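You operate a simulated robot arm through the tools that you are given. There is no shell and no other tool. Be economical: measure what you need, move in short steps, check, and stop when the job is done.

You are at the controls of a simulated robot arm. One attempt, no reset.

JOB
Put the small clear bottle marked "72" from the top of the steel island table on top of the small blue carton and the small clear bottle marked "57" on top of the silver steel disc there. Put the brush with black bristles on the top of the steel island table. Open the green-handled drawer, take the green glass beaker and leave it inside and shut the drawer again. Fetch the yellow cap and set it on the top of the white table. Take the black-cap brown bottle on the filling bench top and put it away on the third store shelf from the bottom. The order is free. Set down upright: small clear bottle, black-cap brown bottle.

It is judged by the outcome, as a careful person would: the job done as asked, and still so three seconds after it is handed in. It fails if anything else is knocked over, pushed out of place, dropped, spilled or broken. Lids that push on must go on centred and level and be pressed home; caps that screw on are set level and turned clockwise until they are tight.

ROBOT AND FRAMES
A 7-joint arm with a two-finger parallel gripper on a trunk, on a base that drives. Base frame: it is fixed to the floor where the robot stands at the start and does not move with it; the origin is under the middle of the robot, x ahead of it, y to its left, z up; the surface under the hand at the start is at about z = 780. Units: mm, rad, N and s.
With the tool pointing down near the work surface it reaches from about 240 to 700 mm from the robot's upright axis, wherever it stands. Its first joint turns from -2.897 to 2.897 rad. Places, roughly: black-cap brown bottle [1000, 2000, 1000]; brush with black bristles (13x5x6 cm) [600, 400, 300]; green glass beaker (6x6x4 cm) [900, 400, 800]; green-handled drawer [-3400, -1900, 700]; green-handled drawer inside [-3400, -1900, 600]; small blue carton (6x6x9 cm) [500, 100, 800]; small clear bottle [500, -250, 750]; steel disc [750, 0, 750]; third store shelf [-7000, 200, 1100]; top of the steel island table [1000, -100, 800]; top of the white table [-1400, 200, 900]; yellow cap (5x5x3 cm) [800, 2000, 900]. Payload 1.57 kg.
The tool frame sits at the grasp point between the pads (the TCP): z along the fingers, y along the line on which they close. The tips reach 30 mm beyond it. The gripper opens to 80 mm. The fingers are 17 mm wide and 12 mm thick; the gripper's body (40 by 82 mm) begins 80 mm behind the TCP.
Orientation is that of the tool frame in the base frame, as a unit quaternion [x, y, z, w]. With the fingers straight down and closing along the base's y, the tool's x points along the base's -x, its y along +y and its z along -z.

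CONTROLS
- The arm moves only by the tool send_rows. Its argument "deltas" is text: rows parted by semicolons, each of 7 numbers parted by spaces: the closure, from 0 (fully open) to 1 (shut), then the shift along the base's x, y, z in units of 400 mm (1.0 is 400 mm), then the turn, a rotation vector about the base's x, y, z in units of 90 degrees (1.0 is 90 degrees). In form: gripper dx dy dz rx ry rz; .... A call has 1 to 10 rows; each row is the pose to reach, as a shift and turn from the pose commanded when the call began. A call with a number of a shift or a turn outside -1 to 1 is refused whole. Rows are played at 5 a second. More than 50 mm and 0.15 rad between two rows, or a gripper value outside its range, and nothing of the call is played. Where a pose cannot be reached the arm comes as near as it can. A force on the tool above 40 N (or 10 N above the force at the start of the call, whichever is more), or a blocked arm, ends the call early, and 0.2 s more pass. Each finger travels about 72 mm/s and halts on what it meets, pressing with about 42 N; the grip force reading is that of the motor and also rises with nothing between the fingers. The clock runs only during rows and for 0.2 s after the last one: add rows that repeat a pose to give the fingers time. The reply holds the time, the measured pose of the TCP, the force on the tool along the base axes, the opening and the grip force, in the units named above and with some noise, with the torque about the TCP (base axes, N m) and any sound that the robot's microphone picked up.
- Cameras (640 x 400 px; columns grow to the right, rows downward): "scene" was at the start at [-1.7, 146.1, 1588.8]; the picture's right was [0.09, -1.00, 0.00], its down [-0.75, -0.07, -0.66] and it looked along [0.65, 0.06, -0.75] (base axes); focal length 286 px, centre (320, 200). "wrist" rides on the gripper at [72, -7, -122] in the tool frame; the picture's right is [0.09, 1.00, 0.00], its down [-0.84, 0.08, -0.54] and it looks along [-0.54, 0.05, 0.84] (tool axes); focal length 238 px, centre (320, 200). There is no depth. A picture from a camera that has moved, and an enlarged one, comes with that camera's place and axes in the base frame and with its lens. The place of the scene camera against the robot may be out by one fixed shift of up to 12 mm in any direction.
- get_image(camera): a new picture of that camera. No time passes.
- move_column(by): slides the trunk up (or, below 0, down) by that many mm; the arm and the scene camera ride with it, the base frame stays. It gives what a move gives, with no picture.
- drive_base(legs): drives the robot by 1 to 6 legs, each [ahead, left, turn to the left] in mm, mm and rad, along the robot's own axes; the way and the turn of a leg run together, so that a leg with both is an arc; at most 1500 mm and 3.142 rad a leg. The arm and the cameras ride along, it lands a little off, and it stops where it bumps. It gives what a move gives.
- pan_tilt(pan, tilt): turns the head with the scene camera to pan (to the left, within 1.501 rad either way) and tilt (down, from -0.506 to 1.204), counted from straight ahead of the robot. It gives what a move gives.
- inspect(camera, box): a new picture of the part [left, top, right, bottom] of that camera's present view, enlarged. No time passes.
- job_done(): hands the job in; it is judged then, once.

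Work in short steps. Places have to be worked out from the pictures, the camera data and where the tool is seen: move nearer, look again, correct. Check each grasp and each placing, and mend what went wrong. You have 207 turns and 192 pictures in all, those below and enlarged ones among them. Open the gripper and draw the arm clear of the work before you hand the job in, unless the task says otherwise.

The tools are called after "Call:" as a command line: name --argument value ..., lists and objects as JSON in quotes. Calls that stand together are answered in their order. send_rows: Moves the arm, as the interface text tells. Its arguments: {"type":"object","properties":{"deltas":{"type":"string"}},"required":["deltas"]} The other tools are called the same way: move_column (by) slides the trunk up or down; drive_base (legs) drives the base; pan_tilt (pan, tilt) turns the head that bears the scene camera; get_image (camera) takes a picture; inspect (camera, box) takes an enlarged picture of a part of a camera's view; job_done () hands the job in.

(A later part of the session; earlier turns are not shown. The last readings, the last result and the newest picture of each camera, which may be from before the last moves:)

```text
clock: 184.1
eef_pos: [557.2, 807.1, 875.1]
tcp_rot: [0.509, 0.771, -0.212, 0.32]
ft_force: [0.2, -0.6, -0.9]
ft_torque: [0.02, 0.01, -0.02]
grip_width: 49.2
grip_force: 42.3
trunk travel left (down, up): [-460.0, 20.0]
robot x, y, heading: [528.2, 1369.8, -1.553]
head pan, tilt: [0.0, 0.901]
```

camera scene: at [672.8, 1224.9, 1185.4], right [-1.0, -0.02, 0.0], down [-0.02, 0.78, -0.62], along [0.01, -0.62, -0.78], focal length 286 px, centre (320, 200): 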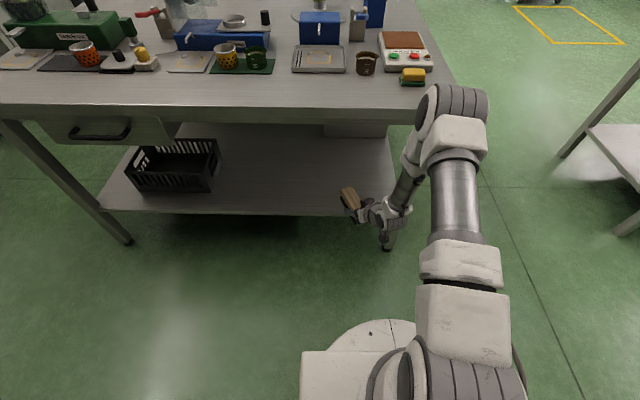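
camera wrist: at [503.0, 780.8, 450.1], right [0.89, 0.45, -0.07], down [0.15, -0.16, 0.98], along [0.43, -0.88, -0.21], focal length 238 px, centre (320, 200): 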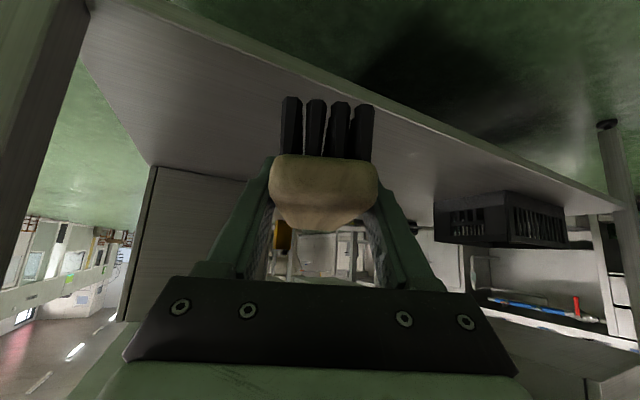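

Now drive 160 ahead (hand above table level), then look.

Call:
drive_base --legs '[[160, 0, 0]]'

Call:
send_rows --deltas "1 -0.03 -0.08 0 0 0 0;1 -0.055 -0.16 -0.01 0 0 0;1 -0.055 -0.23 -0.02 0 0 0;1 -0.055 -0.23 -0.02 0 0 0"

Call:
get_image --camera "scene"

Call:
get_image --camera "wrist"

```text
clock: 185.8
eef_pos: [561.7, 648.6, 876.3]
tcp_rot: [0.509, 0.77, -0.212, 0.32]
ft_force: [-0.4, -0.3, -1.5]
ft_torque: [0.04, 0.03, 0.02]
grip_width: 49.3
grip_force: 42.0
trunk travel left (down, up): [-460.0, 20.0]
robot x, y, heading: [529.5, 1208.6, -1.546]
head pan, tilt: [0.0, 0.901]
```

```text
clock: 186.8
eef_pos: [539.1, 557.7, 867.6]
tcp_rot: [0.509, 0.771, -0.212, 0.32]
ft_force: [-0.4, -0.4, -1.1]
ft_torque: [0.01, -0.01, 0.0]
grip_width: 49.4
grip_force: 41.6
trunk travel left (down, up): [-460.0, 20.0]
robot x, y, heading: [531.7, 1206.1, -1.545]
head pan, tilt: [0.0, 0.901]
```

```text
87 pictures are left
camera scene: at [672.9, 1216.9, 1645.3], right [-1.0, -0.02, 0.0], down [-0.02, 0.78, -0.62], along [0.01, -0.62, -0.78], focal length 286 px, centre (320, 200)
```

scene: 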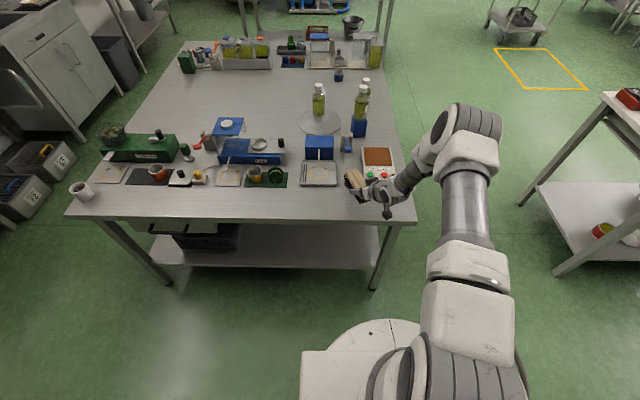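

```text
86 pictures are left
camera wrist: at [479.0, 681.3, 901.4], right [0.89, 0.45, -0.07], down [0.15, -0.16, 0.98], along [0.43, -0.88, -0.21], focal length 238 px, centre (320, 200)
```

wrist: 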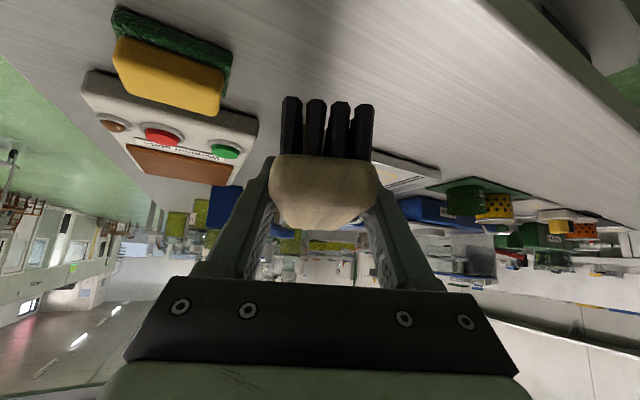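

Call:
inspect --camera "scene" --box '[290, 130, 430, 230]'

```text
4.00 times, centred on (360, 180) of scene
camera zoom: at [672.9, 1216.9, 1645.3], right [-1.0, -0.02, 0.0], down [-0.02, 0.78, -0.62], along [0.01, -0.62, -0.78], focal length 1144 px, centre (160, 280)
```

zoom: 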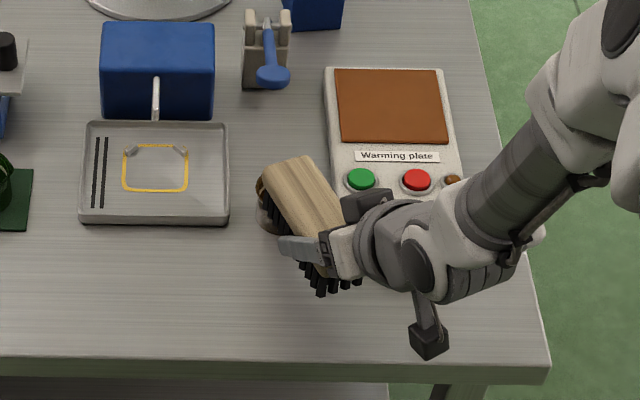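

The brush's far end is over the brown beaker. Yaw +40° and shift to centre it at (640,550) on the free strip instead.

Call:
send_rows --deltas "1 0.03 0.02 0.03 0 0 0.08;1 0.07 0.02 0.03 0 0 0.16;1 0.11 0.02 0.03 0 0 0.24;1 0.15 0.02 0.03 0 0 0.32;1 0.1875 0.0125 0.03 0 0 0.39;1 0.1875 0.0125 0 0 0 0.444;1 0.1875 0.0125 0 0 0 0.444"

Call:
inspect --camera "scene" --box '[250, 110, 430, 240]'

Call:
get_image --camera "wrist"

```text
clock: 188.3
eef_pos: [614.3, 562.2, 868.1]
tcp_rot: [0.214, 0.898, -0.09, 0.373]
ft_force: [0.0, -0.4, -1.1]
ft_torque: [0.01, 0.03, 0.01]
grip_width: 49.3
grip_force: 42.0
trunk travel left (down, up): [-460.0, 20.0]
robot x, y, heading: [530.9, 1212.2, -1.545]
head pan, tilt: [0.0, 0.901]
```

```text
3.08 times, centred on (340, 175) of scene
camera zoom: at [672.9, 1216.9, 1645.3], right [-1.0, -0.02, 0.0], down [-0.02, 0.78, -0.62], along [0.01, -0.62, -0.78], focal length 880 px, centre (258, 277)
```

zoom: 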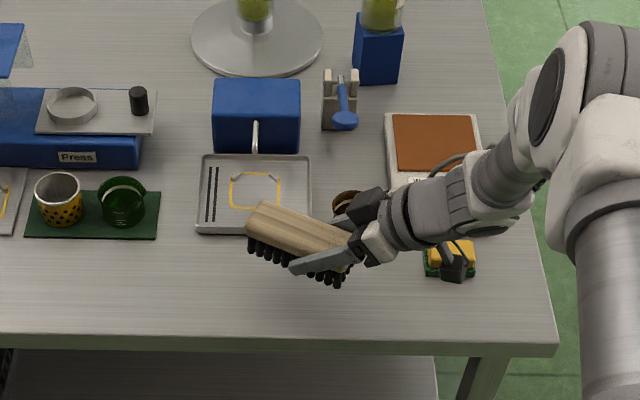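

```text
83 pictures are left
camera wrist: at [489.5, 619.4, 902.7], right [0.39, 0.92, -0.07], down [0.22, -0.02, 0.98], along [0.89, -0.4, -0.21], focal length 238 px, centre (320, 200)
```

wrist: 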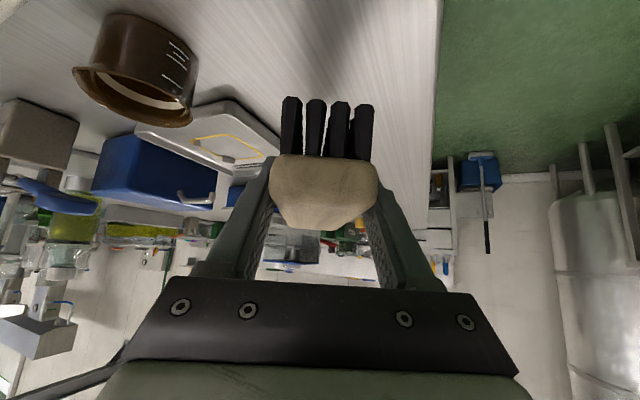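

Clear of tray and beaker. Lower to contact.

Call:
send_rows --deltas "1 0 0 -0.05 0 0 0;1 0 0 -0.1 0 0 0;1 0 0 -0.115 0 0 0;1 0 0 -0.122 0 0 0;1 0 0 -0.127 0 0 0;1 0 0 -0.132 0 0 0"

```text
clock: 189.8
eef_pos: [614.7, 561.7, 816.8]
tcp_rot: [0.214, 0.899, -0.09, 0.373]
ft_force: [-1.6, 0.6, 3.0]
ft_torque: [0.15, 0.17, -0.01]
grip_width: 49.0
grip_force: 41.6
trunk travel left (down, up): [-460.0, 20.0]
robot x, y, heading: [534.2, 1206.1, -1.548]
head pan, tilt: [0.0, 0.901]
```

Contact at z≈817. Open and withdraw along the tool axis.

Call:
send_rows --deltas "0.5 0 0 0 0 0 0;0 0 0 0 0 0 0;0 0 0 0 0 0 0;0 -0.05 0.026 0.056 0 0 0;0 -0.12 0.062 0.135 0 0 0;0 -0.15 0.075 0.24 0 0 0;0 -0.15 0.075 0.34 0 0 0;0 -0.15 0.075 0.44 0 0 0"

Call:
inspect --camera "scene" --box '[150, 100, 430, 260]'

```text
clock: 191.6
eef_pos: [554.7, 590.8, 990.7]
tcp_rot: [0.214, 0.898, -0.09, 0.374]
ft_force: [-0.4, 0.0, 0.8]
ft_torque: [0.0, -0.01, 0.01]
grip_width: 80.1
grip_force: 0.2
trunk travel left (down, up): [-460.0, 20.0]
robot x, y, heading: [531.6, 1213.2, -1.55]
head pan, tilt: [0.0, 0.901]
```

```text
2.29 times, centred on (290, 180) of scene
camera zoom: at [672.9, 1217.2, 1645.2], right [-1.0, -0.02, 0.0], down [-0.02, 0.78, -0.62], along [0.01, -0.62, -0.78], focal length 654 px, centre (389, 246)
```

zoom: 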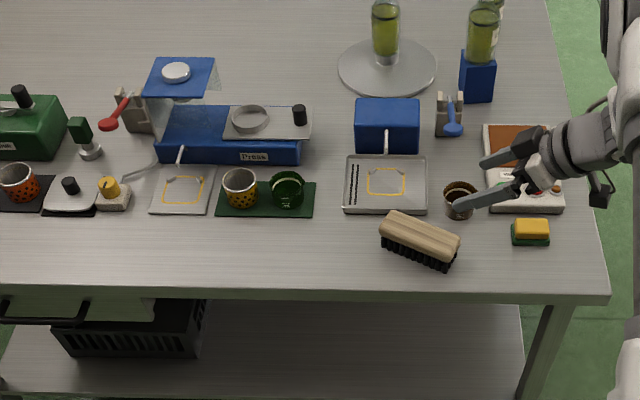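

Brush is on the table. Now retract the arm and restore the vertical tool orientation.

Call:
send_rows --deltas "0 0 0.07 0 0.045 0.0276 -0.0664;0 0 0.14 0 0.09 0.0551 -0.1327;0 0 0.21 0 0.135 0.0827 -0.1991;0 0 0.28 0 0.18 0.1102 -0.2654;0 0 0.35 0 0.225 0.1378 -0.3318;0 0 0.42 0 0.27 0.1653 -0.3981;0 0 0.49 0 0.315 0.1929 -0.4645;0 0 0.56 0 0.36 0.2204 -0.5308;0 0 0.63 0 0.405 0.248 -0.5972;0 0 0.7 0 0.45 0.2755 -0.6635"

```text
clock: 193.8
eef_pos: [555.9, 871.1, 991.7]
tcp_rot: [0.707, 0.707, 0.001, -0.001]
ft_force: [0.0, 0.3, -0.5]
ft_torque: [-0.01, -0.01, 0.0]
grip_width: 80.3
grip_force: 0.0
trunk travel left (down, up): [-460.0, 20.0]
robot x, y, heading: [533.4, 1210.8, -1.549]
head pan, tilt: [0.0, 0.901]
```

Drive to the filling bench: shift +x, turn around, approach.

Call:
drive_base --legs '[[0, 330, 0], [0, 0, 3.12], [100, 0, 0]]'

Call:
pan_tilt --pan 0.0 --tilt 0.7

Call:
get_image --camera "scene"

```text
clock: 207.5
eef_pos: [864.8, 1657.8, 991.0]
tcp_rot: [-0.686, 0.727, -0.001, 0.0]
ft_force: [0.3, -0.6, 0.2]
ft_torque: [-0.01, 0.01, 0.0]
grip_width: 80.0
grip_force: 0.1
trunk travel left (down, up): [-460.0, 20.0]
robot x, y, heading: [868.6, 1317.4, 1.534]
head pan, tilt: [0.0, 0.901]
```

```text
clock: 208.2
eef_pos: [864.8, 1657.9, 990.9]
tcp_rot: [-0.685, 0.728, -0.001, -0.001]
ft_force: [0.8, 0.5, -0.8]
ft_torque: [0.0, -0.02, 0.02]
grip_width: 80.2
grip_force: 0.1
trunk travel left (down, up): [-460.0, 20.0]
robot x, y, heading: [870.6, 1316.3, 1.535]
head pan, tilt: [0.0, 0.7]
```

```text
81 pictures are left
camera scene: at [728.8, 1327.1, 1661.4], right [1.0, -0.04, 0.0], down [-0.02, -0.64, -0.76], along [0.03, 0.76, -0.64], focal length 286 px, centre (320, 200)
```

scene: 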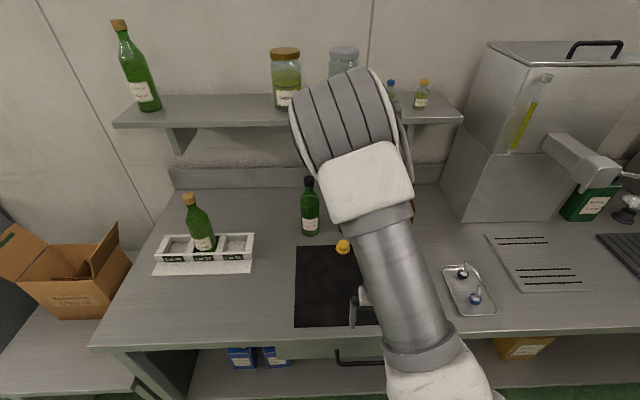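

Call:
get_image --camera "wrist"

```text
80 pictures are left
camera wrist: at [866.8, 1586.4, 1112.3], right [-1.0, -0.03, 0.0], down [-0.03, 0.84, 0.54], along [-0.02, 0.54, -0.84], focal length 238 px, centre (320, 200)
```

wrist: 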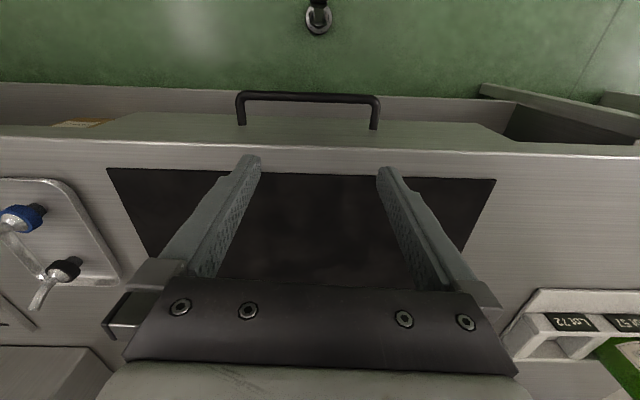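

The arm blocks the view; swing the hand 240 mm to +x.

Call:
send_rows --deltas "0 0.1 -0.03 0.05 0 0 0;0 0.2 -0.06 0.1 0 0 0;0 0.3 -0.09 0.1 0 0 0;0 0.4 -0.12 0.1 0 0 0;0 0.5 -0.15 0.1 0 0 0;0 0.6 -0.18 0.1 0 0 0;0 0.6 -0.18 0.1 0 0 0"

Call:
get_image --camera "scene"

```text
clock: 209.8
eef_pos: [1103.8, 1586.3, 1031.2]
tcp_rot: [-0.685, 0.728, 0.0, -0.001]
ft_force: [0.5, 0.0, 0.2]
ft_torque: [-0.01, -0.04, -0.01]
grip_width: 80.2
grip_force: 0.2
trunk travel left (down, up): [-460.0, 20.0]
robot x, y, heading: [869.1, 1320.3, 1.53]
head pan, tilt: [0.0, 0.7]
```

```text
79 pictures are left
camera scene: at [728.9, 1327.1, 1661.5], right [1.0, -0.04, 0.0], down [-0.02, -0.64, -0.76], along [0.03, 0.76, -0.64], focal length 286 px, centre (320, 200)
```

scene: 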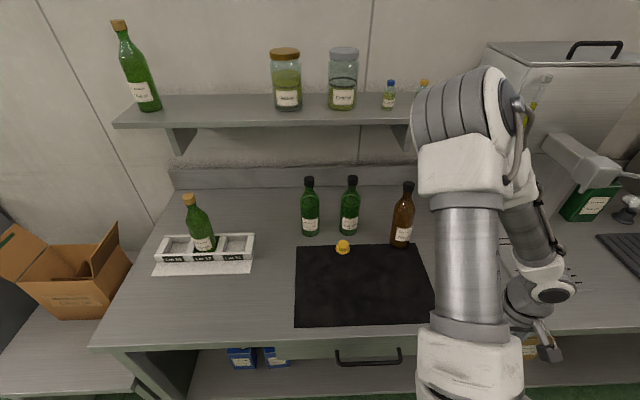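

Brown bottle ≈(1041,1986), yellow cap ≈(835,1978). Drive 80 ahead and move to a tilted pre-grasp over the cap.

Call:
drive_base --legs '[[80, 0, 0]]'

Call:
send_rows --deltas "0 -0.08 0.07 0 0.03 -0.001 0;0 -0.16 0.14 0 0.06 -0.002 0;0 -0.24 0.21 0 0.09 -0.003 0;0 -0.32 0.28 0 0.12 -0.004 0;0 -0.4 0.35 0 0.15 -0.005 0;0 -0.48 0.42 0 0.18 -0.006 0;0 -0.56 0.49 0 0.21 -0.007 0;0 -0.62 0.56 0 0.25 -0.009 0;0 -0.675 0.62 0 0.278 -0.01 0;0 -0.675 0.62 0 0.278 -0.01 0"

Call:
get_image --camera "wrist"

```text
clock: 211.2
eef_pos: [1105.2, 1662.5, 1030.3]
tcp_rot: [-0.686, 0.728, -0.001, -0.001]
ft_force: [0.6, 0.0, 0.0]
ft_torque: [-0.02, -0.01, 0.03]
grip_width: 80.1
grip_force: 0.0
trunk travel left (down, up): [-460.0, 20.0]
robot x, y, heading: [870.5, 1389.4, 1.538]
head pan, tilt: [0.0, 0.7]
stopped in leg 1: the robot was blocked; the commanded pose is now the measured one
```

```text
clock: 213.3
eef_pos: [837.0, 1909.0, 1033.6]
tcp_rot: [-0.67, 0.71, 0.151, 0.153]
ft_force: [-0.1, -0.1, -0.1]
ft_torque: [0.02, 0.01, -0.01]
grip_width: 80.3
grip_force: 0.1
trunk travel left (down, up): [-460.0, 20.0]
robot x, y, heading: [868.6, 1392.6, 1.538]
head pan, tilt: [0.0, 0.7]
```

```text
78 pictures are left
camera wrist: at [837.1, 1793.0, 1112.2], right [-1.0, -0.03, -0.03], down [-0.04, 0.53, 0.84], along [-0.01, 0.84, -0.53], focal length 238 px, centre (320, 200)
```

wrist: 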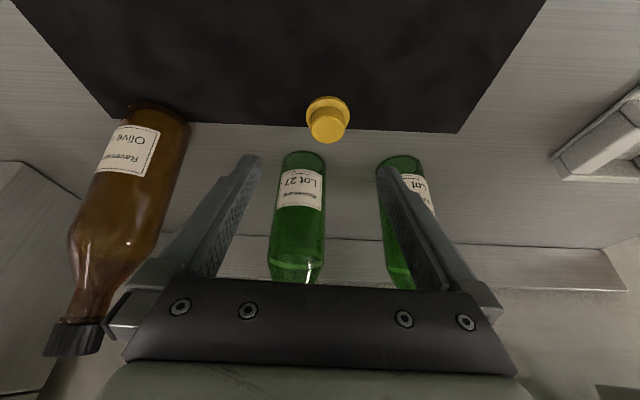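

Cap seen at ~(829,1960). Bench height is uncertain, so step down 50 mm and look again for parallax.

Call:
send_rows --deltas "0 -0.02 0.03 -0.08 0 0 0;0 -0.02 0.05 -0.16 0 0 0;0 -0.02 0.05 -0.16 0 0 0"

Call:
get_image --camera "wrist"

```text
clock: 214.2
eef_pos: [828.1, 1929.3, 968.9]
tcp_rot: [-0.671, 0.709, 0.152, 0.153]
ft_force: [-0.3, 0.6, 0.5]
ft_torque: [0.02, 0.0, 0.03]
grip_width: 80.3
grip_force: 0.1
trunk travel left (down, up): [-460.0, 20.0]
robot x, y, heading: [866.8, 1388.6, 1.536]
head pan, tilt: [0.0, 0.7]
```

```text
77 pictures are left
camera wrist: at [828.5, 1813.0, 1047.6], right [-1.0, -0.03, -0.03], down [-0.04, 0.53, 0.84], along [-0.01, 0.85, -0.53], focal length 238 px, centre (320, 200)
```

wrist: 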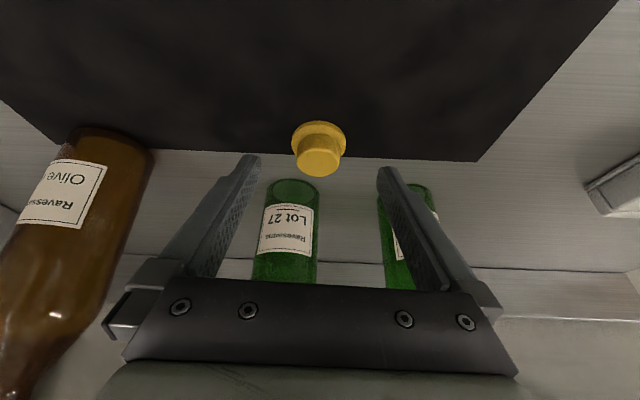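

Call:
inspect --camera "wrist" --box '[270, 110, 370, 190]'

```text
5.00 times, centred on (320, 150) of wrist
camera zoom: at [828.5, 1813.0, 1047.6], right [-1.0, -0.03, -0.03], down [-0.04, 0.53, 0.84], along [-0.01, 0.85, -0.53], focal length 1192 px, centre (320, 450)
```

zoom: 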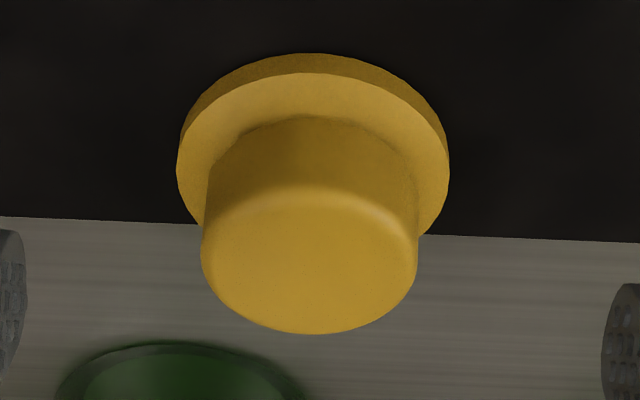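

Grip its 37 mm crown just above the brim: target TCP (829.5,1969,918).

Call:
send_rows --deltas "0 0.003 0.06 -0.04 0 0 0;0 0.0035 0.099 -0.09 0 0 0;0 0.0035 0.099 -0.127 0 0 0;0 0.0035 0.099 -0.127 0 0 0;1 0.0035 0.099 -0.127 0 0 0;1 0.0035 0.099 -0.127 0 0 0;1 0.0035 0.099 -0.127 0 0 0;1 0.0035 0.099 -0.127 0 0 0"

Call:
get_image --camera "wrist"

```text
clock: 215.9
eef_pos: [829.2, 1970.4, 916.5]
tcp_rot: [-0.67, 0.71, 0.151, 0.154]
ft_force: [-0.9, -0.3, 0.2]
ft_torque: [0.03, -0.03, 0.0]
grip_width: 47.8
grip_force: 42.1
trunk travel left (down, up): [-460.0, 20.0]
robot x, y, heading: [870.6, 1393.6, 1.533]
head pan, tilt: [0.0, 0.7]
```

```text
75 pictures are left
camera wrist: at [830.2, 1853.6, 996.2], right [-1.0, -0.03, -0.03], down [-0.04, 0.53, 0.84], along [-0.01, 0.85, -0.53], focal length 238 px, centre (320, 200)
```

wrist: 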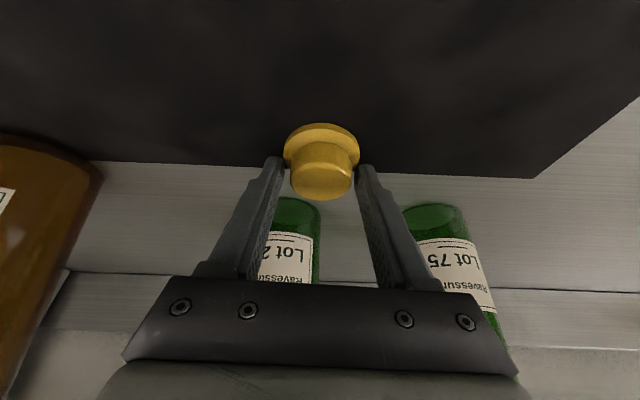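

Only the brim's rear is pinched since the tilted tips are ~13 mm further in y. Open, shift back 12 mm and up 4, and close again on the crown.

Call:
send_rows --deltas "0 0 0 0 0 0 0;0 0 0 0 0 0 0;0 0 -0.015 0.012 0 0 0;0 0 -0.03 0.012 0 0 0;0 0 -0.03 0.012 0 0 0;1 0 -0.03 0.012 0 0 0;1 0 -0.03 0.012 0 0 0;1 0 -0.03 0.012 0 0 0;1 0 -0.03 0.012 0 0 0"

Call:
get_image --camera "wrist"

```text
clock: 217.9
eef_pos: [830.0, 1958.5, 922.6]
tcp_rot: [-0.67, 0.709, 0.153, 0.155]
ft_force: [-1.2, 0.7, 17.4]
ft_torque: [0.27, -0.28, -0.02]
grip_width: 37.2
grip_force: 42.4
trunk travel left (down, up): [-460.0, 20.0]
robot x, y, heading: [870.9, 1391.3, 1.534]
head pan, tilt: [0.0, 0.7]
```

```text
74 pictures are left
camera wrist: at [830.1, 1841.6, 1001.8], right [-1.0, -0.03, -0.03], down [-0.04, 0.53, 0.85], along [-0.01, 0.85, -0.53], focal length 238 px, centre (320, 200)
```

wrist: 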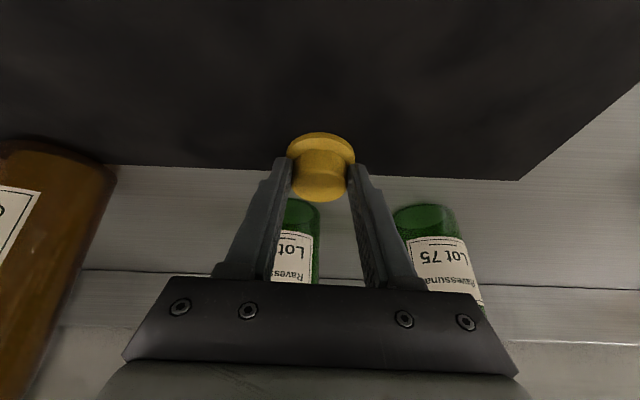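

Crown gripped (37.2 mm). Lift and retract toward the robot.

Call:
send_rows --deltas "1 0 -0.01 0.1 0 0 0;1 0 -0.06 0.2 0 0 0;1 0 -0.16 0.26 0 0 0;1 0 -0.28 0.26 0 0 0;1 0 -0.4 0.26 0 0 0;1 0 -0.52 0.26 0 0 0;1 0 -0.52 0.26 0 0 0"

Call:
drive_base --legs '[[-290, 0, 0], [0, 0, 1.6], [1150, 0, 0]]'

Call:
pan_tilt --pan 0.45 --tilt 0.45

Call:
get_image --camera "scene"

```text
clock: 219.6
eef_pos: [826.3, 1762.7, 1022.5]
tcp_rot: [-0.671, 0.71, 0.15, 0.153]
ft_force: [-0.6, 0.2, -0.8]
ft_torque: [0.02, -0.01, 0.0]
grip_width: 36.8
grip_force: 41.6
out of reach, approached as far as the arm can: row 6, 7
trunk travel left (down, up): [-460.0, 20.0]
robot x, y, heading: [868.4, 1391.4, 1.536]
head pan, tilt: [0.0, 0.7]
```

```text
clock: 234.6
eef_pos: [-666.9, 1054.3, 1021.2]
tcp_rot: [0.976, -0.009, -0.216, 0.002]
ft_force: [-0.1, 0.0, 0.0]
ft_torque: [-0.01, 0.01, 0.01]
grip_width: 36.8
grip_force: 41.6
trunk travel left (down, up): [-460.0, 20.0]
robot x, y, heading: [-296.1, 1110.2, -3.138]
head pan, tilt: [0.0, 0.7]
```

```text
clock: 235.5
eef_pos: [-666.8, 1054.0, 1021.5]
tcp_rot: [0.977, -0.009, -0.215, 0.002]
ft_force: [0.0, 0.6, -1.4]
ft_torque: [0.01, -0.01, -0.01]
grip_width: 37.1
grip_force: 41.8
trunk travel left (down, up): [-460.0, 20.0]
robot x, y, heading: [-298.5, 1110.9, -3.138]
head pan, tilt: [0.45, 0.45]
```

```text
73 pictures are left
camera scene: at [-299.1, 931.4, 1683.6], right [-0.44, 0.9, 0.0], down [0.39, 0.19, -0.9], along [-0.81, -0.39, -0.44], focal length 286 px, centre (320, 200)
```

scene: 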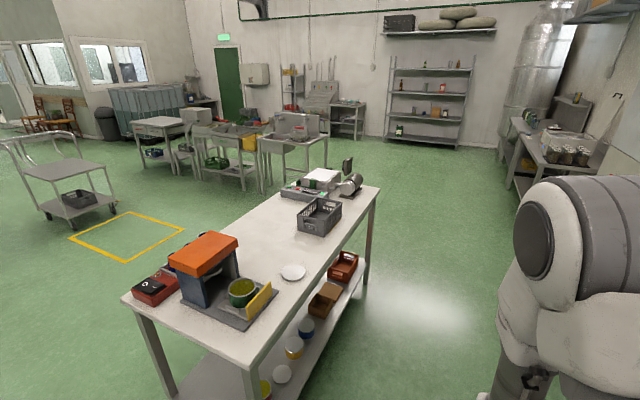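

The white table spans x -2060…-695, y -28…535. A free spot is about (-1240,450). Drive west along its north side and turn to face it.

Call:
drive_base --legs '[[940, 0, 0], [0, 0, 1.567]]'

Call:
pan_tilt --pan 0.0 --tilt 0.8

Call:
get_image --camera "scene"

Call:
get_image --camera "wrist"

```text
clock: 247.2
eef_pos: [-1175.3, 739.7, 1022.4]
tcp_rot: [0.691, 0.69, -0.149, 0.155]
ft_force: [0.1, -0.6, -1.2]
ft_torque: [0.01, 0.0, 0.01]
grip_width: 37.1
grip_force: 41.8
trunk travel left (down, up): [-460.0, 20.0]
robot x, y, heading: [-1238.3, 1108.8, -1.545]
head pan, tilt: [0.45, 0.45]
```

```text
clock: 248.1
eef_pos: [-1174.5, 740.6, 1023.3]
tcp_rot: [0.69, 0.691, -0.149, 0.155]
ft_force: [-0.2, 0.6, -0.6]
ft_torque: [-0.02, 0.02, -0.03]
grip_width: 36.9
grip_force: 42.2
trunk travel left (down, up): [-460.0, 20.0]
robot x, y, heading: [-1238.6, 1110.4, -1.547]
head pan, tilt: [0.0, 0.799]
```

```text
72 pictures are left
camera scene: at [-1099.9, 1109.6, 1653.3], right [-1.0, -0.02, 0.0], down [-0.02, 0.72, -0.7], along [0.02, -0.7, -0.72], focal length 286 px, centre (320, 200)
```

scene: 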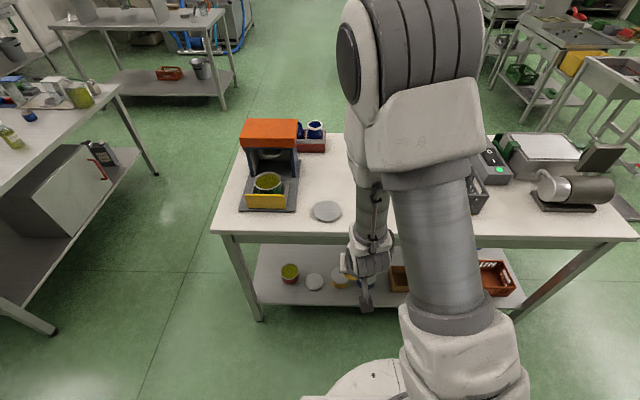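

```text
71 pictures are left
camera wrist: at [-1182.8, 856.3, 1101.7], right [1.0, 0.09, -0.03], down [0.07, -0.53, 0.84], along [0.06, -0.84, -0.54], focal length 238 px, centre (320, 200)
```

wrist: 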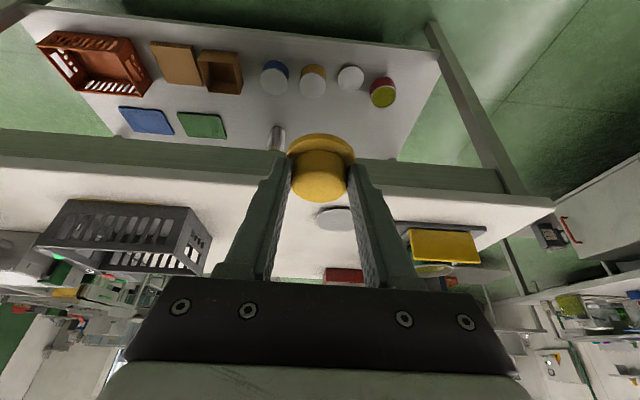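

Move over the free spot (-1215,445) and descend partway.

Call:
send_rows --deltas "1 -0.015 -0.1 0 0 0 0;1 -0.03 -0.2 0 0 0 0;1 -0.045 -0.3 0 0 0 0;1 -0.06 -0.4 0 0 0 0;1 -0.075 -0.5 0 0 0 0;1 -0.09 -0.6 0 0 0 0;1 -0.1 -0.71 0 0 0 0;1 -0.1 -0.71 -0.1 0 0 0;1 -0.1 -0.71 -0.17 0 0 0;1 -0.1 -0.71 -0.17 0 0 0"

Call:
get_image --camera "wrist"

```text
clock: 250.3
eef_pos: [-1216.5, 456.0, 953.0]
tcp_rot: [0.691, 0.691, -0.149, 0.155]
ft_force: [0.4, 0.0, -0.7]
ft_torque: [-0.06, 0.02, 0.0]
grip_width: 37.1
grip_force: 42.0
trunk travel left (down, up): [-460.0, 20.0]
robot x, y, heading: [-1240.4, 1107.3, -1.551]
head pan, tilt: [0.0, 0.799]
```

```text
70 pictures are left
camera wrist: at [-1222.6, 572.6, 1032.8], right [1.0, 0.09, -0.03], down [0.07, -0.53, 0.84], along [0.06, -0.84, -0.54], focal length 238 px, centre (320, 200)
```

wrist: 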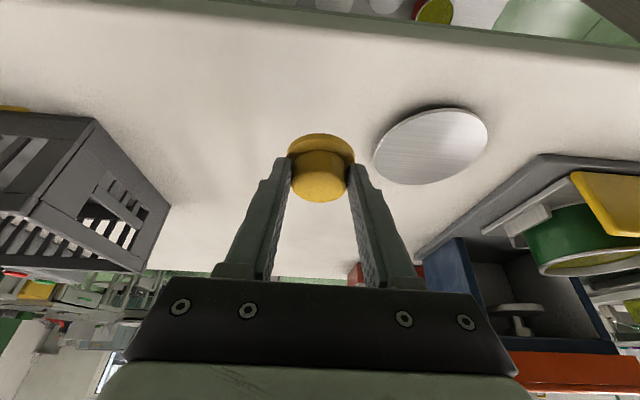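

Spot is free. Shift 15 mm away from the plate and lower until contact.

Call:
send_rows --deltas "1 -0.04 0 0 0 0 0;1 -0.04 0 -0.02 0 0 0;1 -0.04 0 -0.04 0 0 0;1 -0.04 0 -0.055 0 0 0;1 -0.04 0 -0.07 0 0 0;1 -0.04 0 -0.08 0 0 0;1 -0.04 0 -0.09 0 0 0;1 -0.04 0 -0.1 0 0 0"

```text
clock: 252.1
eef_pos: [-1231.4, 455.4, 915.3]
tcp_rot: [0.69, 0.69, -0.15, 0.155]
ft_force: [-0.5, -0.5, -1.1]
ft_torque: [0.02, 0.01, -0.04]
grip_width: 37.0
grip_force: 42.5
trunk travel left (down, up): [-460.0, 20.0]
robot x, y, heading: [-1243.9, 1111.2, -1.548]
head pan, tilt: [0.0, 0.799]
```

Call:
send_rows --deltas "1 0 0 -0.008 0 0 0;1 0 0 -0.016 0 0 0;1 0 0 -0.024 0 0 0;1 0 0 -0.032 0 0 0;1 0 0 -0.04 0 0 0;1 0 0 -0.048 0 0 0;1 0 0 -0.056 0 0 0;1 0 0 -0.064 0 0 0;1 0 0 -0.072 0 0 0;1 0 0 -0.08 0 0 0"

Call:
get_image --camera "wrist"

```text
clock: 253.9
eef_pos: [-1230.9, 450.1, 898.6]
tcp_rot: [0.689, 0.689, -0.156, 0.162]
ft_force: [0.5, -0.4, 16.2]
ft_torque: [0.06, 0.07, -0.01]
grip_width: 37.2
grip_force: 42.0
trunk travel left (down, up): [-460.0, 20.0]
robot x, y, heading: [-1239.5, 1109.4, -1.546]
head pan, tilt: [0.0, 0.799]
stopped in row 8: the force on the tool passed its limit at 44 N (the readings are from after the stop); the commanded pose is now the measured one
```

```text
69 pictures are left
camera wrist: at [-1238.8, 567.8, 975.9], right [1.0, 0.09, -0.03], down [0.07, -0.52, 0.85], along [0.06, -0.85, -0.52], focal length 238 px, centre (320, 200)
```

wrist: 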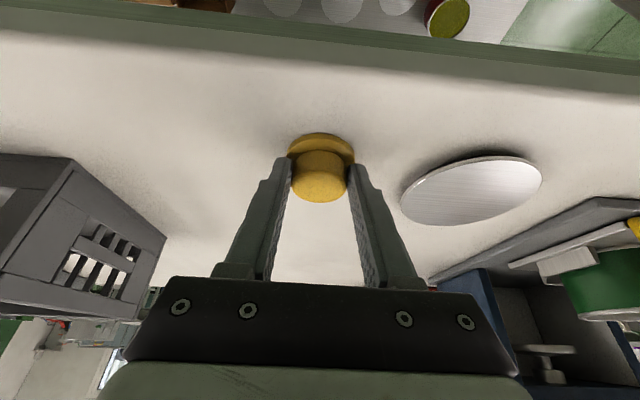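

Contact made. Open and withdraw up and back.

Call:
send_rows --deltas "1 0 0 0.003 0 0 0;0.3 0 0 0.003 0 0 0;0 0 0 0.003 0 0 0;0 0 0 0.003 0 0 0;0 0 0.03 0.07 0 0 0;0 0 0.07 0.16 0 0 0;0 0 0.12 0.27 0 0 0;0 0 0.2 0.36 0 0 0;0 0 0.3 0.4 0 0 0;0 0 0.4 0.4 0 0 0"

Call:
get_image --camera "wrist"

```text
clock: 256.1
eef_pos: [-1230.9, 613.2, 1056.2]
tcp_rot: [0.689, 0.691, -0.153, 0.159]
ft_force: [1.5, 0.3, 0.8]
ft_torque: [-0.01, -0.05, 0.01]
grip_width: 79.9
grip_force: 0.0
trunk travel left (down, up): [-460.0, 20.0]
robot x, y, heading: [-1240.0, 1105.7, -1.547]
head pan, tilt: [0.0, 0.799]
```

```text
68 pictures are left
camera wrist: at [-1237.7, 730.8, 1134.7], right [1.0, 0.09, -0.03], down [0.07, -0.52, 0.85], along [0.06, -0.85, -0.53], focal length 238 px, centre (320, 200)
```

wrist: 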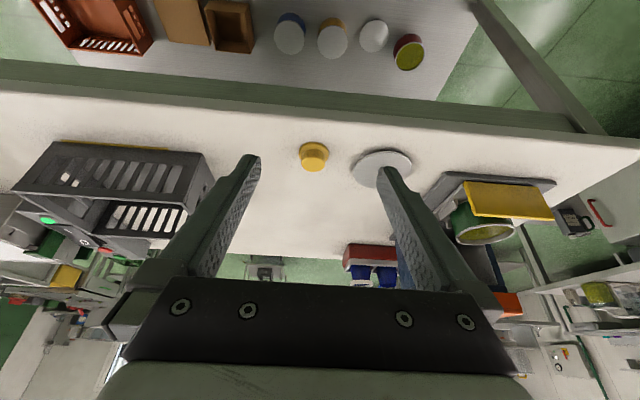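

The yellow cap stands on the white table. Retract and drive back to the filling bench for the brown bottle.

Call:
send_rows --deltas "0 0 0.1 0 0 0 0;0 0 0.2 0 0 0 0;0 0 0.28 0 0 0 0"

Call:
drive_base --legs '[[0, 0, 1.547], [1150, 0, 0], [1110, 0, 0], [0, 0, 1.571]]'

Call:
pan_tilt --pan 0.0 --tilt 0.6

Call:
get_image --camera "scene"

```text
clock: 256.9
eef_pos: [-1231.1, 724.8, 1054.9]
tcp_rot: [0.689, 0.691, -0.152, 0.158]
ft_force: [-0.2, -0.6, -0.1]
ft_torque: [0.05, -0.03, 0.03]
grip_width: 80.2
grip_force: 0.0
trunk travel left (down, up): [-460.0, 20.0]
robot x, y, heading: [-1243.1, 1107.7, -1.548]
head pan, tilt: [0.0, 0.799]
```

```text
clock: 282.1
eef_pos: [1019.5, 1503.2, 1055.1]
tcp_rot: [0.693, -0.687, -0.159, -0.152]
ft_force: [0.1, -0.4, 0.0]
ft_torque: [-0.03, -0.01, -0.01]
grip_width: 79.9
grip_force: 0.0
trunk travel left (down, up): [-460.0, 20.0]
robot x, y, heading: [1028.1, 1117.0, 1.604]
head pan, tilt: [0.0, 0.799]
```

```text
clock: 282.9
eef_pos: [1018.5, 1503.2, 1055.6]
tcp_rot: [0.694, -0.686, -0.159, -0.152]
ft_force: [1.2, -0.3, 0.4]
ft_torque: [-0.02, 0.02, -0.03]
grip_width: 80.0
grip_force: 0.0
trunk travel left (down, up): [-460.0, 20.0]
robot x, y, heading: [1036.6, 1120.3, 1.601]
head pan, tilt: [0.0, 0.6]
```

```text
67 pictures are left
camera scene: at [892.4, 1122.3, 1670.0], right [1.0, 0.03, 0.0], down [0.02, -0.57, -0.82], along [-0.03, 0.82, -0.57], focal length 286 px, centre (320, 200)
```

scene: 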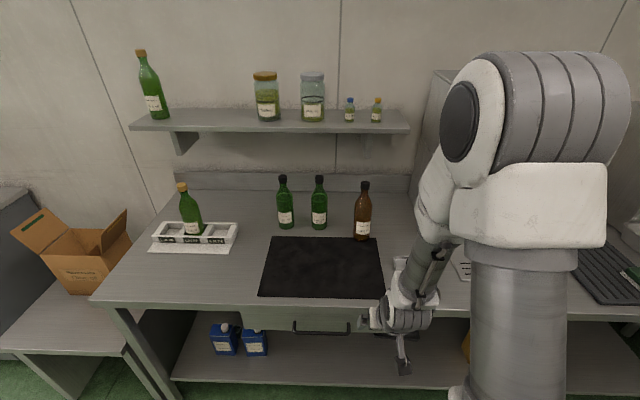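

Call:
inspect --camera "scene" --box '[310, 170, 410, 250]'

```text
5.00 times, centred on (360, 210) of scene
camera zoom: at [892.4, 1122.3, 1670.0], right [1.0, 0.03, 0.0], down [0.02, -0.57, -0.82], along [-0.03, 0.82, -0.57], focal length 1430 px, centre (120, 150)
```

zoom: 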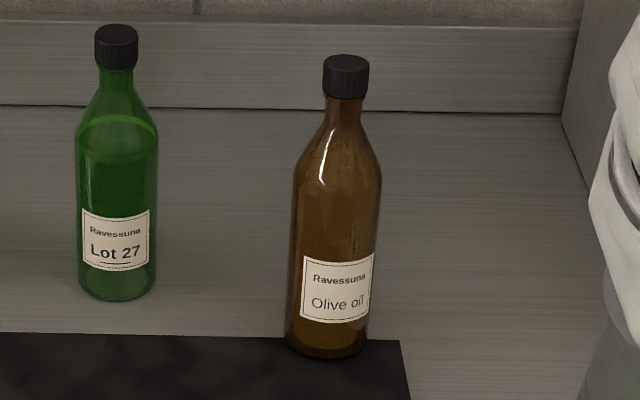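

Brown bottle ≈(1031,1985), ~66 mm wide, ~268 tall. Tilt the tool to 20° below horizontal here, before going over the bench.

Call:
send_rows --deltas "0 0 0.02 -0.02 0.07 0.002 0;0 0 0.04 -0.05 0.14 0.004 0;0 0 0.06 -0.08 0.21 0.006 0;0 0 0.08 -0.11 0.28 0.008 0;0 0 0.1 -0.14 0.35 0.01 0;0 0 0.12 -0.16 0.42 0.012 0;0 0.02 0.14 -0.175 0.49 0.015 0;0 0.02 0.14 -0.175 0.49 0.015 0"

Call:
drive_base --legs '[[210, 0, -0.03]]'

Call:
get_image --camera "wrist"

```text
clock: 284.7
eef_pos: [1027.0, 1559.5, 985.7]
tcp_rot: [0.583, -0.578, -0.414, -0.393]
ft_force: [-0.3, -0.1, -1.3]
ft_torque: [0.0, -0.03, -0.03]
grip_width: 80.0
grip_force: 0.0
out of reach, approached as far as the arm can: row 1, 2, 3, 4
trunk travel left (down, up): [-460.0, 20.0]
robot x, y, heading: [1034.3, 1120.8, 1.601]
head pan, tilt: [0.0, 0.6]
```

```text
clock: 286.6
eef_pos: [1036.5, 1764.5, 986.3]
tcp_rot: [-0.575, 0.588, 0.406, 0.398]
ft_force: [0.5, -0.1, 0.9]
ft_torque: [-0.03, 0.0, 0.04]
grip_width: 79.9
grip_force: 0.0
trunk travel left (down, up): [-460.0, 20.0]
robot x, y, heading: [1030.8, 1324.3, 1.573]
head pan, tilt: [0.0, 0.6]
```

```text
65 pictures are left
camera wrist: at [1042.0, 1625.8, 959.7], right [-1.0, -0.03, -0.07], down [-0.06, -0.21, 0.97], along [-0.04, 0.98, 0.21], focal length 238 px, centre (320, 200)
```

wrist: 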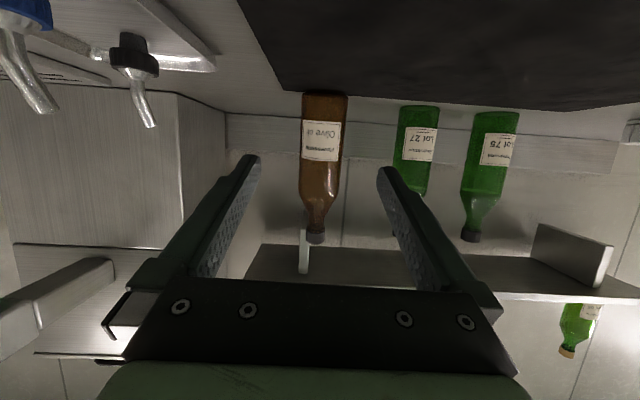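

Bottle is nearly centred (needs ~7 mm -x). Advance to just short of it and check.

Call:
send_rows --deltas "0 -0.01 0.1 -0.01 0 0 0;0 -0.018 0.2 -0.02 0 0 0;0 -0.018 0.3 -0.025 0 0 0;0 -0.018 0.36 -0.025 0 0 0;0 -0.018 0.36 -0.025 0 0 0"

Call:
get_image --camera "wrist"

```text
clock: 287.9
eef_pos: [1031.3, 1911.3, 976.0]
tcp_rot: [-0.575, 0.587, 0.407, 0.399]
ft_force: [0.0, -0.6, -1.1]
ft_torque: [0.01, 0.02, 0.01]
grip_width: 79.9
grip_force: 0.0
trunk travel left (down, up): [-460.0, 20.0]
robot x, y, heading: [1030.8, 1324.7, 1.57]
head pan, tilt: [0.0, 0.6]
```

```text
64 pictures are left
camera wrist: at [1036.1, 1770.7, 949.8], right [-1.0, -0.03, -0.07], down [-0.06, -0.21, 0.98], along [-0.04, 0.98, 0.21], focal length 238 px, centre (320, 200)
```

wrist: 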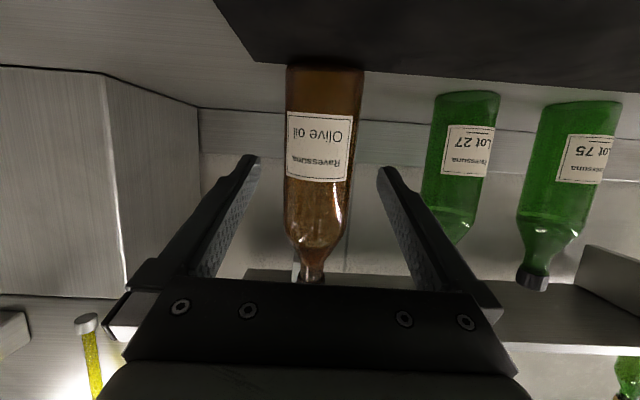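

Centred (dia ≈68, y≈1982). Advance, close.

Call:
send_rows --deltas "0 -0.004 0.06 0 0 0 0;0 -0.004 0.12 0 0 0 0;0 -0.004 0.176 0 0 0 0;0 -0.004 0.176 0 0 0 0;1 -0.004 0.176 0 0 0 0;1 -0.004 0.176 0 0 0 0;1 -0.004 0.176 0 0 0 0"

```text
clock: 289.4
eef_pos: [1029.2, 1980.1, 976.5]
tcp_rot: [-0.575, 0.587, 0.407, 0.399]
ft_force: [4.2, 0.4, 0.6]
ft_torque: [0.09, -0.35, -0.13]
grip_width: 66.8
grip_force: 42.3
trunk travel left (down, up): [-460.0, 20.0]
robot x, y, heading: [1031.1, 1324.9, 1.582]
head pan, tilt: [0.0, 0.6]
```

Gripped (66.8 mm). Lift 50 mm and draw back.

Call:
send_rows --deltas "1 0 0 0.04 0 0 0;1 0 0 0.1 0 0 0;1 0 0 0.13 0 0 0;1 0 -0.1 0.13 0 0 0;1 0 -0.2 0.13 0 0 0;1 0 -0.3 0.13 0 0 0;1 0 -0.4 0.13 0 0 0;1 0 -0.5 0.13 0 0 0;1 0 -0.5 0.13 0 0 0"

Call:
get_image --camera "wrist"

```text
clock: 291.4
eef_pos: [1028.9, 1777.8, 1025.2]
tcp_rot: [-0.575, 0.587, 0.407, 0.399]
ft_force: [0.4, 1.5, -8.8]
ft_torque: [-0.22, 0.03, -0.02]
grip_width: 66.6
grip_force: 42.0
trunk travel left (down, up): [-460.0, 20.0]
robot x, y, heading: [1026.3, 1325.6, 1.57]
head pan, tilt: [0.0, 0.6]
```

```text
63 pictures are left
camera wrist: at [1033.6, 1639.0, 999.6], right [-1.0, -0.03, -0.07], down [-0.06, -0.21, 0.98], along [-0.04, 0.98, 0.21], focal length 238 px, centre (320, 200)
```

wrist: 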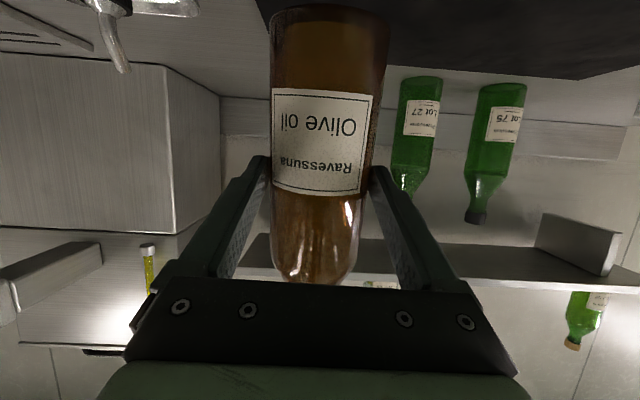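

Bottle secure (~0.9 kg). Drive out into the aisle and west toward the store rack.

Call:
drive_base --legs '[[-215, 0, 0], [0, 0, 1.571], [1450, 0, 0], [1450, 0, 0], [1450, 0, 0], [1300, 0, 0]]'

Call:
get_image --camera "scene"

```text
clock: 334.7
eef_pos: [-5087.2, 1035.0, 1025.3]
tcp_rot: [0.822, 0.0, -0.57, 0.012]
ft_force: [0.3, 0.4, -7.7]
ft_torque: [0.02, -0.22, -0.02]
grip_width: 66.5
grip_force: 42.2
trunk travel left (down, up): [-460.0, 20.0]
robot x, y, heading: [-4636.3, 1042.0, -3.123]
head pan, tilt: [0.0, 0.6]
```

```text
62 pictures are left
camera scene: at [-4639.6, 903.8, 1670.1], right [-0.02, 1.0, 0.0], down [0.57, 0.01, -0.82], along [-0.82, -0.02, -0.57], focal length 286 px, centre (320, 200)
```

scene: 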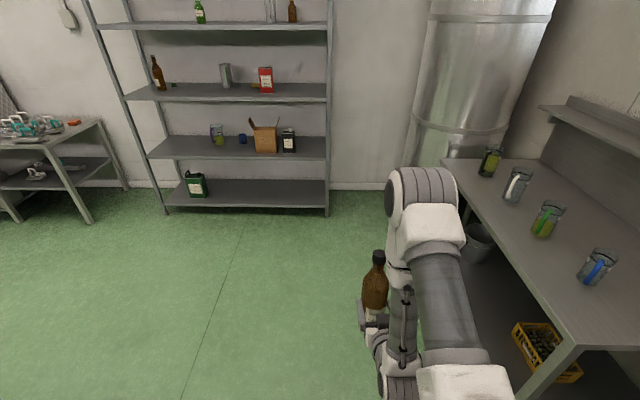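

Rack third shelf z≈1072, front x≈-6820, free spot at y≈720. Raise the bottle to clear and drive nearer.

Call:
send_rows --deltas "1 0 0 0.1 0 0 0;1 0 0 0.2 0 0 0;1 0 0 0.3 0 0 0;1 0 0 0.4 0 0 0;1 0 0 0.47 0 0 0;1 0 0 0.47 0 0 0"

Call:
drive_base --legs '[[0, 0, -0.018], [0, 310, 0], [1380, 0, 0]]'

Call:
pan_tilt --pan -0.1 --tilt 0.4

Call:
get_image --camera "scene"

Call:
get_image --camera "wrist"

```text
clock: 336.1
eef_pos: [-5131.6, 1033.2, 1217.3]
tcp_rot: [0.823, -0.001, -0.568, 0.011]
ft_force: [-1.3, 0.9, -8.9]
ft_torque: [-0.02, -0.2, 0.02]
grip_width: 66.6
grip_force: 42.2
out of reach, approached as far as the arm can: row 1, 2, 3, 4, 5, 6
trunk travel left (down, up): [-460.0, 20.0]
robot x, y, heading: [-4635.5, 1047.0, -3.12]
head pan, tilt: [0.0, 0.6]
```

```text
clock: 348.3
eef_pos: [-6534.8, 708.3, 1217.0]
tcp_rot: [0.822, -0.002, -0.57, 0.01]
ft_force: [-1.0, 0.0, -7.8]
ft_torque: [0.0, -0.24, -0.03]
grip_width: 66.3
grip_force: 41.5
trunk travel left (down, up): [-460.0, 20.0]
robot x, y, heading: [-6039.1, 715.8, -3.121]
head pan, tilt: [0.0, 0.6]
```

```text
clock: 349.1
eef_pos: [-6535.4, 707.0, 1216.2]
tcp_rot: [0.822, -0.002, -0.569, 0.01]
ft_force: [0.2, -0.9, -7.9]
ft_torque: [-0.02, -0.25, 0.03]
grip_width: 66.4
grip_force: 41.9
trunk travel left (down, up): [-460.0, 20.0]
robot x, y, heading: [-6037.2, 716.9, -3.125]
head pan, tilt: [-0.099, 0.4]
```

```text
61 pictures are left
camera scene: at [-6047.7, 585.5, 1688.2], right [0.08, 1.0, 0.0], down [0.39, -0.03, -0.92], along [-0.92, 0.08, -0.39], focal length 286 px, centre (320, 200)
```

scene: 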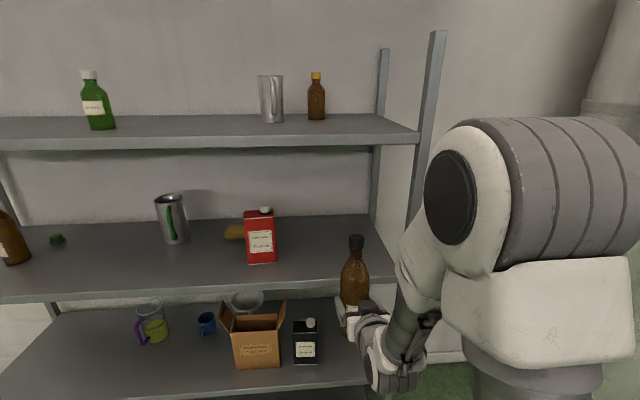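

```text
60 pictures are left
camera wrist: at [-6395.6, 715.4, 1191.9], right [0.04, -1.0, -0.07], down [0.21, -0.06, 0.98], along [-0.98, -0.05, 0.21], focal length 238 px, centre (320, 200)
```

wrist: 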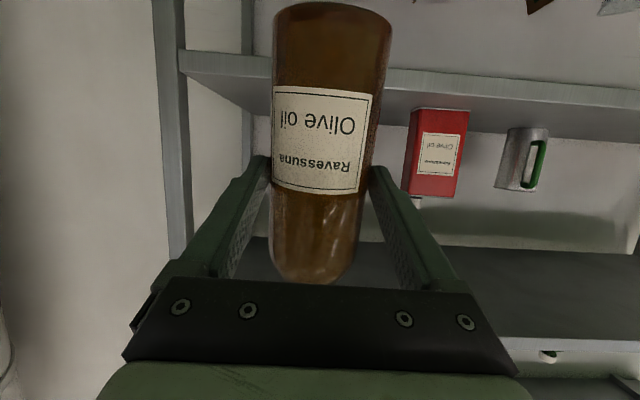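

Shelf 3 front edge x≈-6815, free y 495–840. Drive 270 ahead, then extend the bottle in over the shelf.

Call:
drive_base --legs '[[270, 0, 0]]'

Call:
send_rows --deltas "1 -0.08 -0.01 0.005 0 0 0;1 -0.16 -0.02 0.005 0 0 0;1 -0.24 -0.02 0.005 0 0 0;1 -0.32 -0.02 0.005 0 0 0;1 -0.37 -0.02 0 0 0 0;1 -0.37 -0.02 0 0 0 0"

Call:
get_image --camera "scene"

Call:
get_image --camera "wrist"

```text
clock: 351.4
eef_pos: [-6808.8, 702.6, 1217.3]
tcp_rot: [0.823, -0.001, -0.569, 0.011]
ft_force: [-0.1, -0.1, -8.2]
ft_torque: [0.0, -0.2, 0.01]
grip_width: 66.4
grip_force: 42.3
trunk travel left (down, up): [-460.0, 20.0]
robot x, y, heading: [-6310.7, 713.3, -3.121]
head pan, tilt: [-0.099, 0.4]
```

```text
clock: 352.9
eef_pos: [-6956.1, 695.2, 1216.5]
tcp_rot: [0.823, -0.001, -0.568, 0.011]
ft_force: [0.1, 0.0, -8.7]
ft_torque: [0.01, -0.23, -0.01]
grip_width: 66.4
grip_force: 42.2
trunk travel left (down, up): [-460.0, 20.0]
robot x, y, heading: [-6312.7, 711.9, -3.123]
head pan, tilt: [-0.099, 0.4]
```

```text
59 pictures are left
camera scene: at [-6321.5, 580.5, 1688.3], right [0.08, 1.0, 0.0], down [0.39, -0.03, -0.92], along [-0.92, 0.07, -0.39], focal length 286 px, centre (320, 200)
```

scene: 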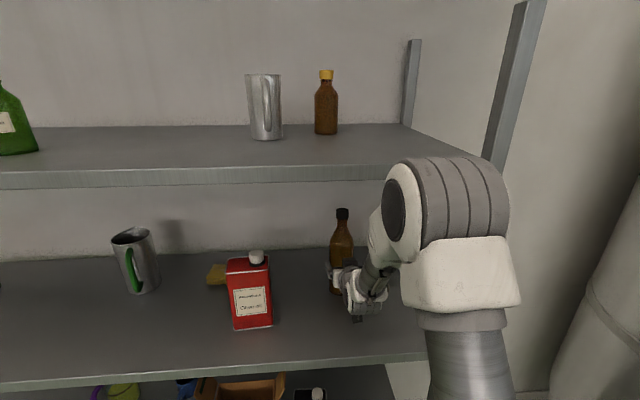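

```text
58 pictures are left
camera wrist: at [-6817.1, 702.2, 1190.1], right [0.04, -1.0, -0.07], down [0.21, -0.06, 0.98], along [-0.98, -0.06, 0.21], focal length 238 px, centre (320, 200)
```

wrist: 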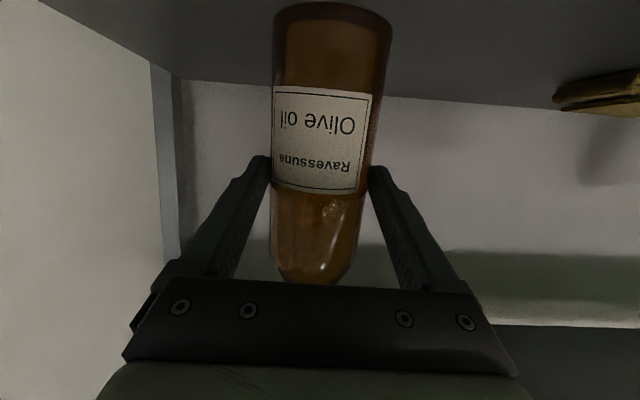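

Bottle is over the shelf. Lower to contact.

Call:
send_rows --deltas "1 0 0 -0.04 0 0 0;1 0 0 -0.075 0 0 0;1 0 0 -0.09 0 0 0;1 0 0 -0.1 0 0 0;1 0 0 -0.108 0 0 0;1 0 0 -0.116 0 0 0;1 0 0 -0.124 0 0 0;1 0 0 -0.132 0 0 0;1 0 0 -0.14 0 0 0"

```text
clock: 354.9
eef_pos: [-6956.3, 694.2, 1165.6]
tcp_rot: [0.819, -0.001, -0.573, 0.011]
ft_force: [7.3, -0.4, 29.0]
ft_torque: [0.89, 0.5, -0.1]
grip_width: 66.6
grip_force: 41.7
trunk travel left (down, up): [-460.0, 20.0]
robot x, y, heading: [-6312.3, 710.0, -3.123]
head pan, tilt: [-0.099, 0.4]
```

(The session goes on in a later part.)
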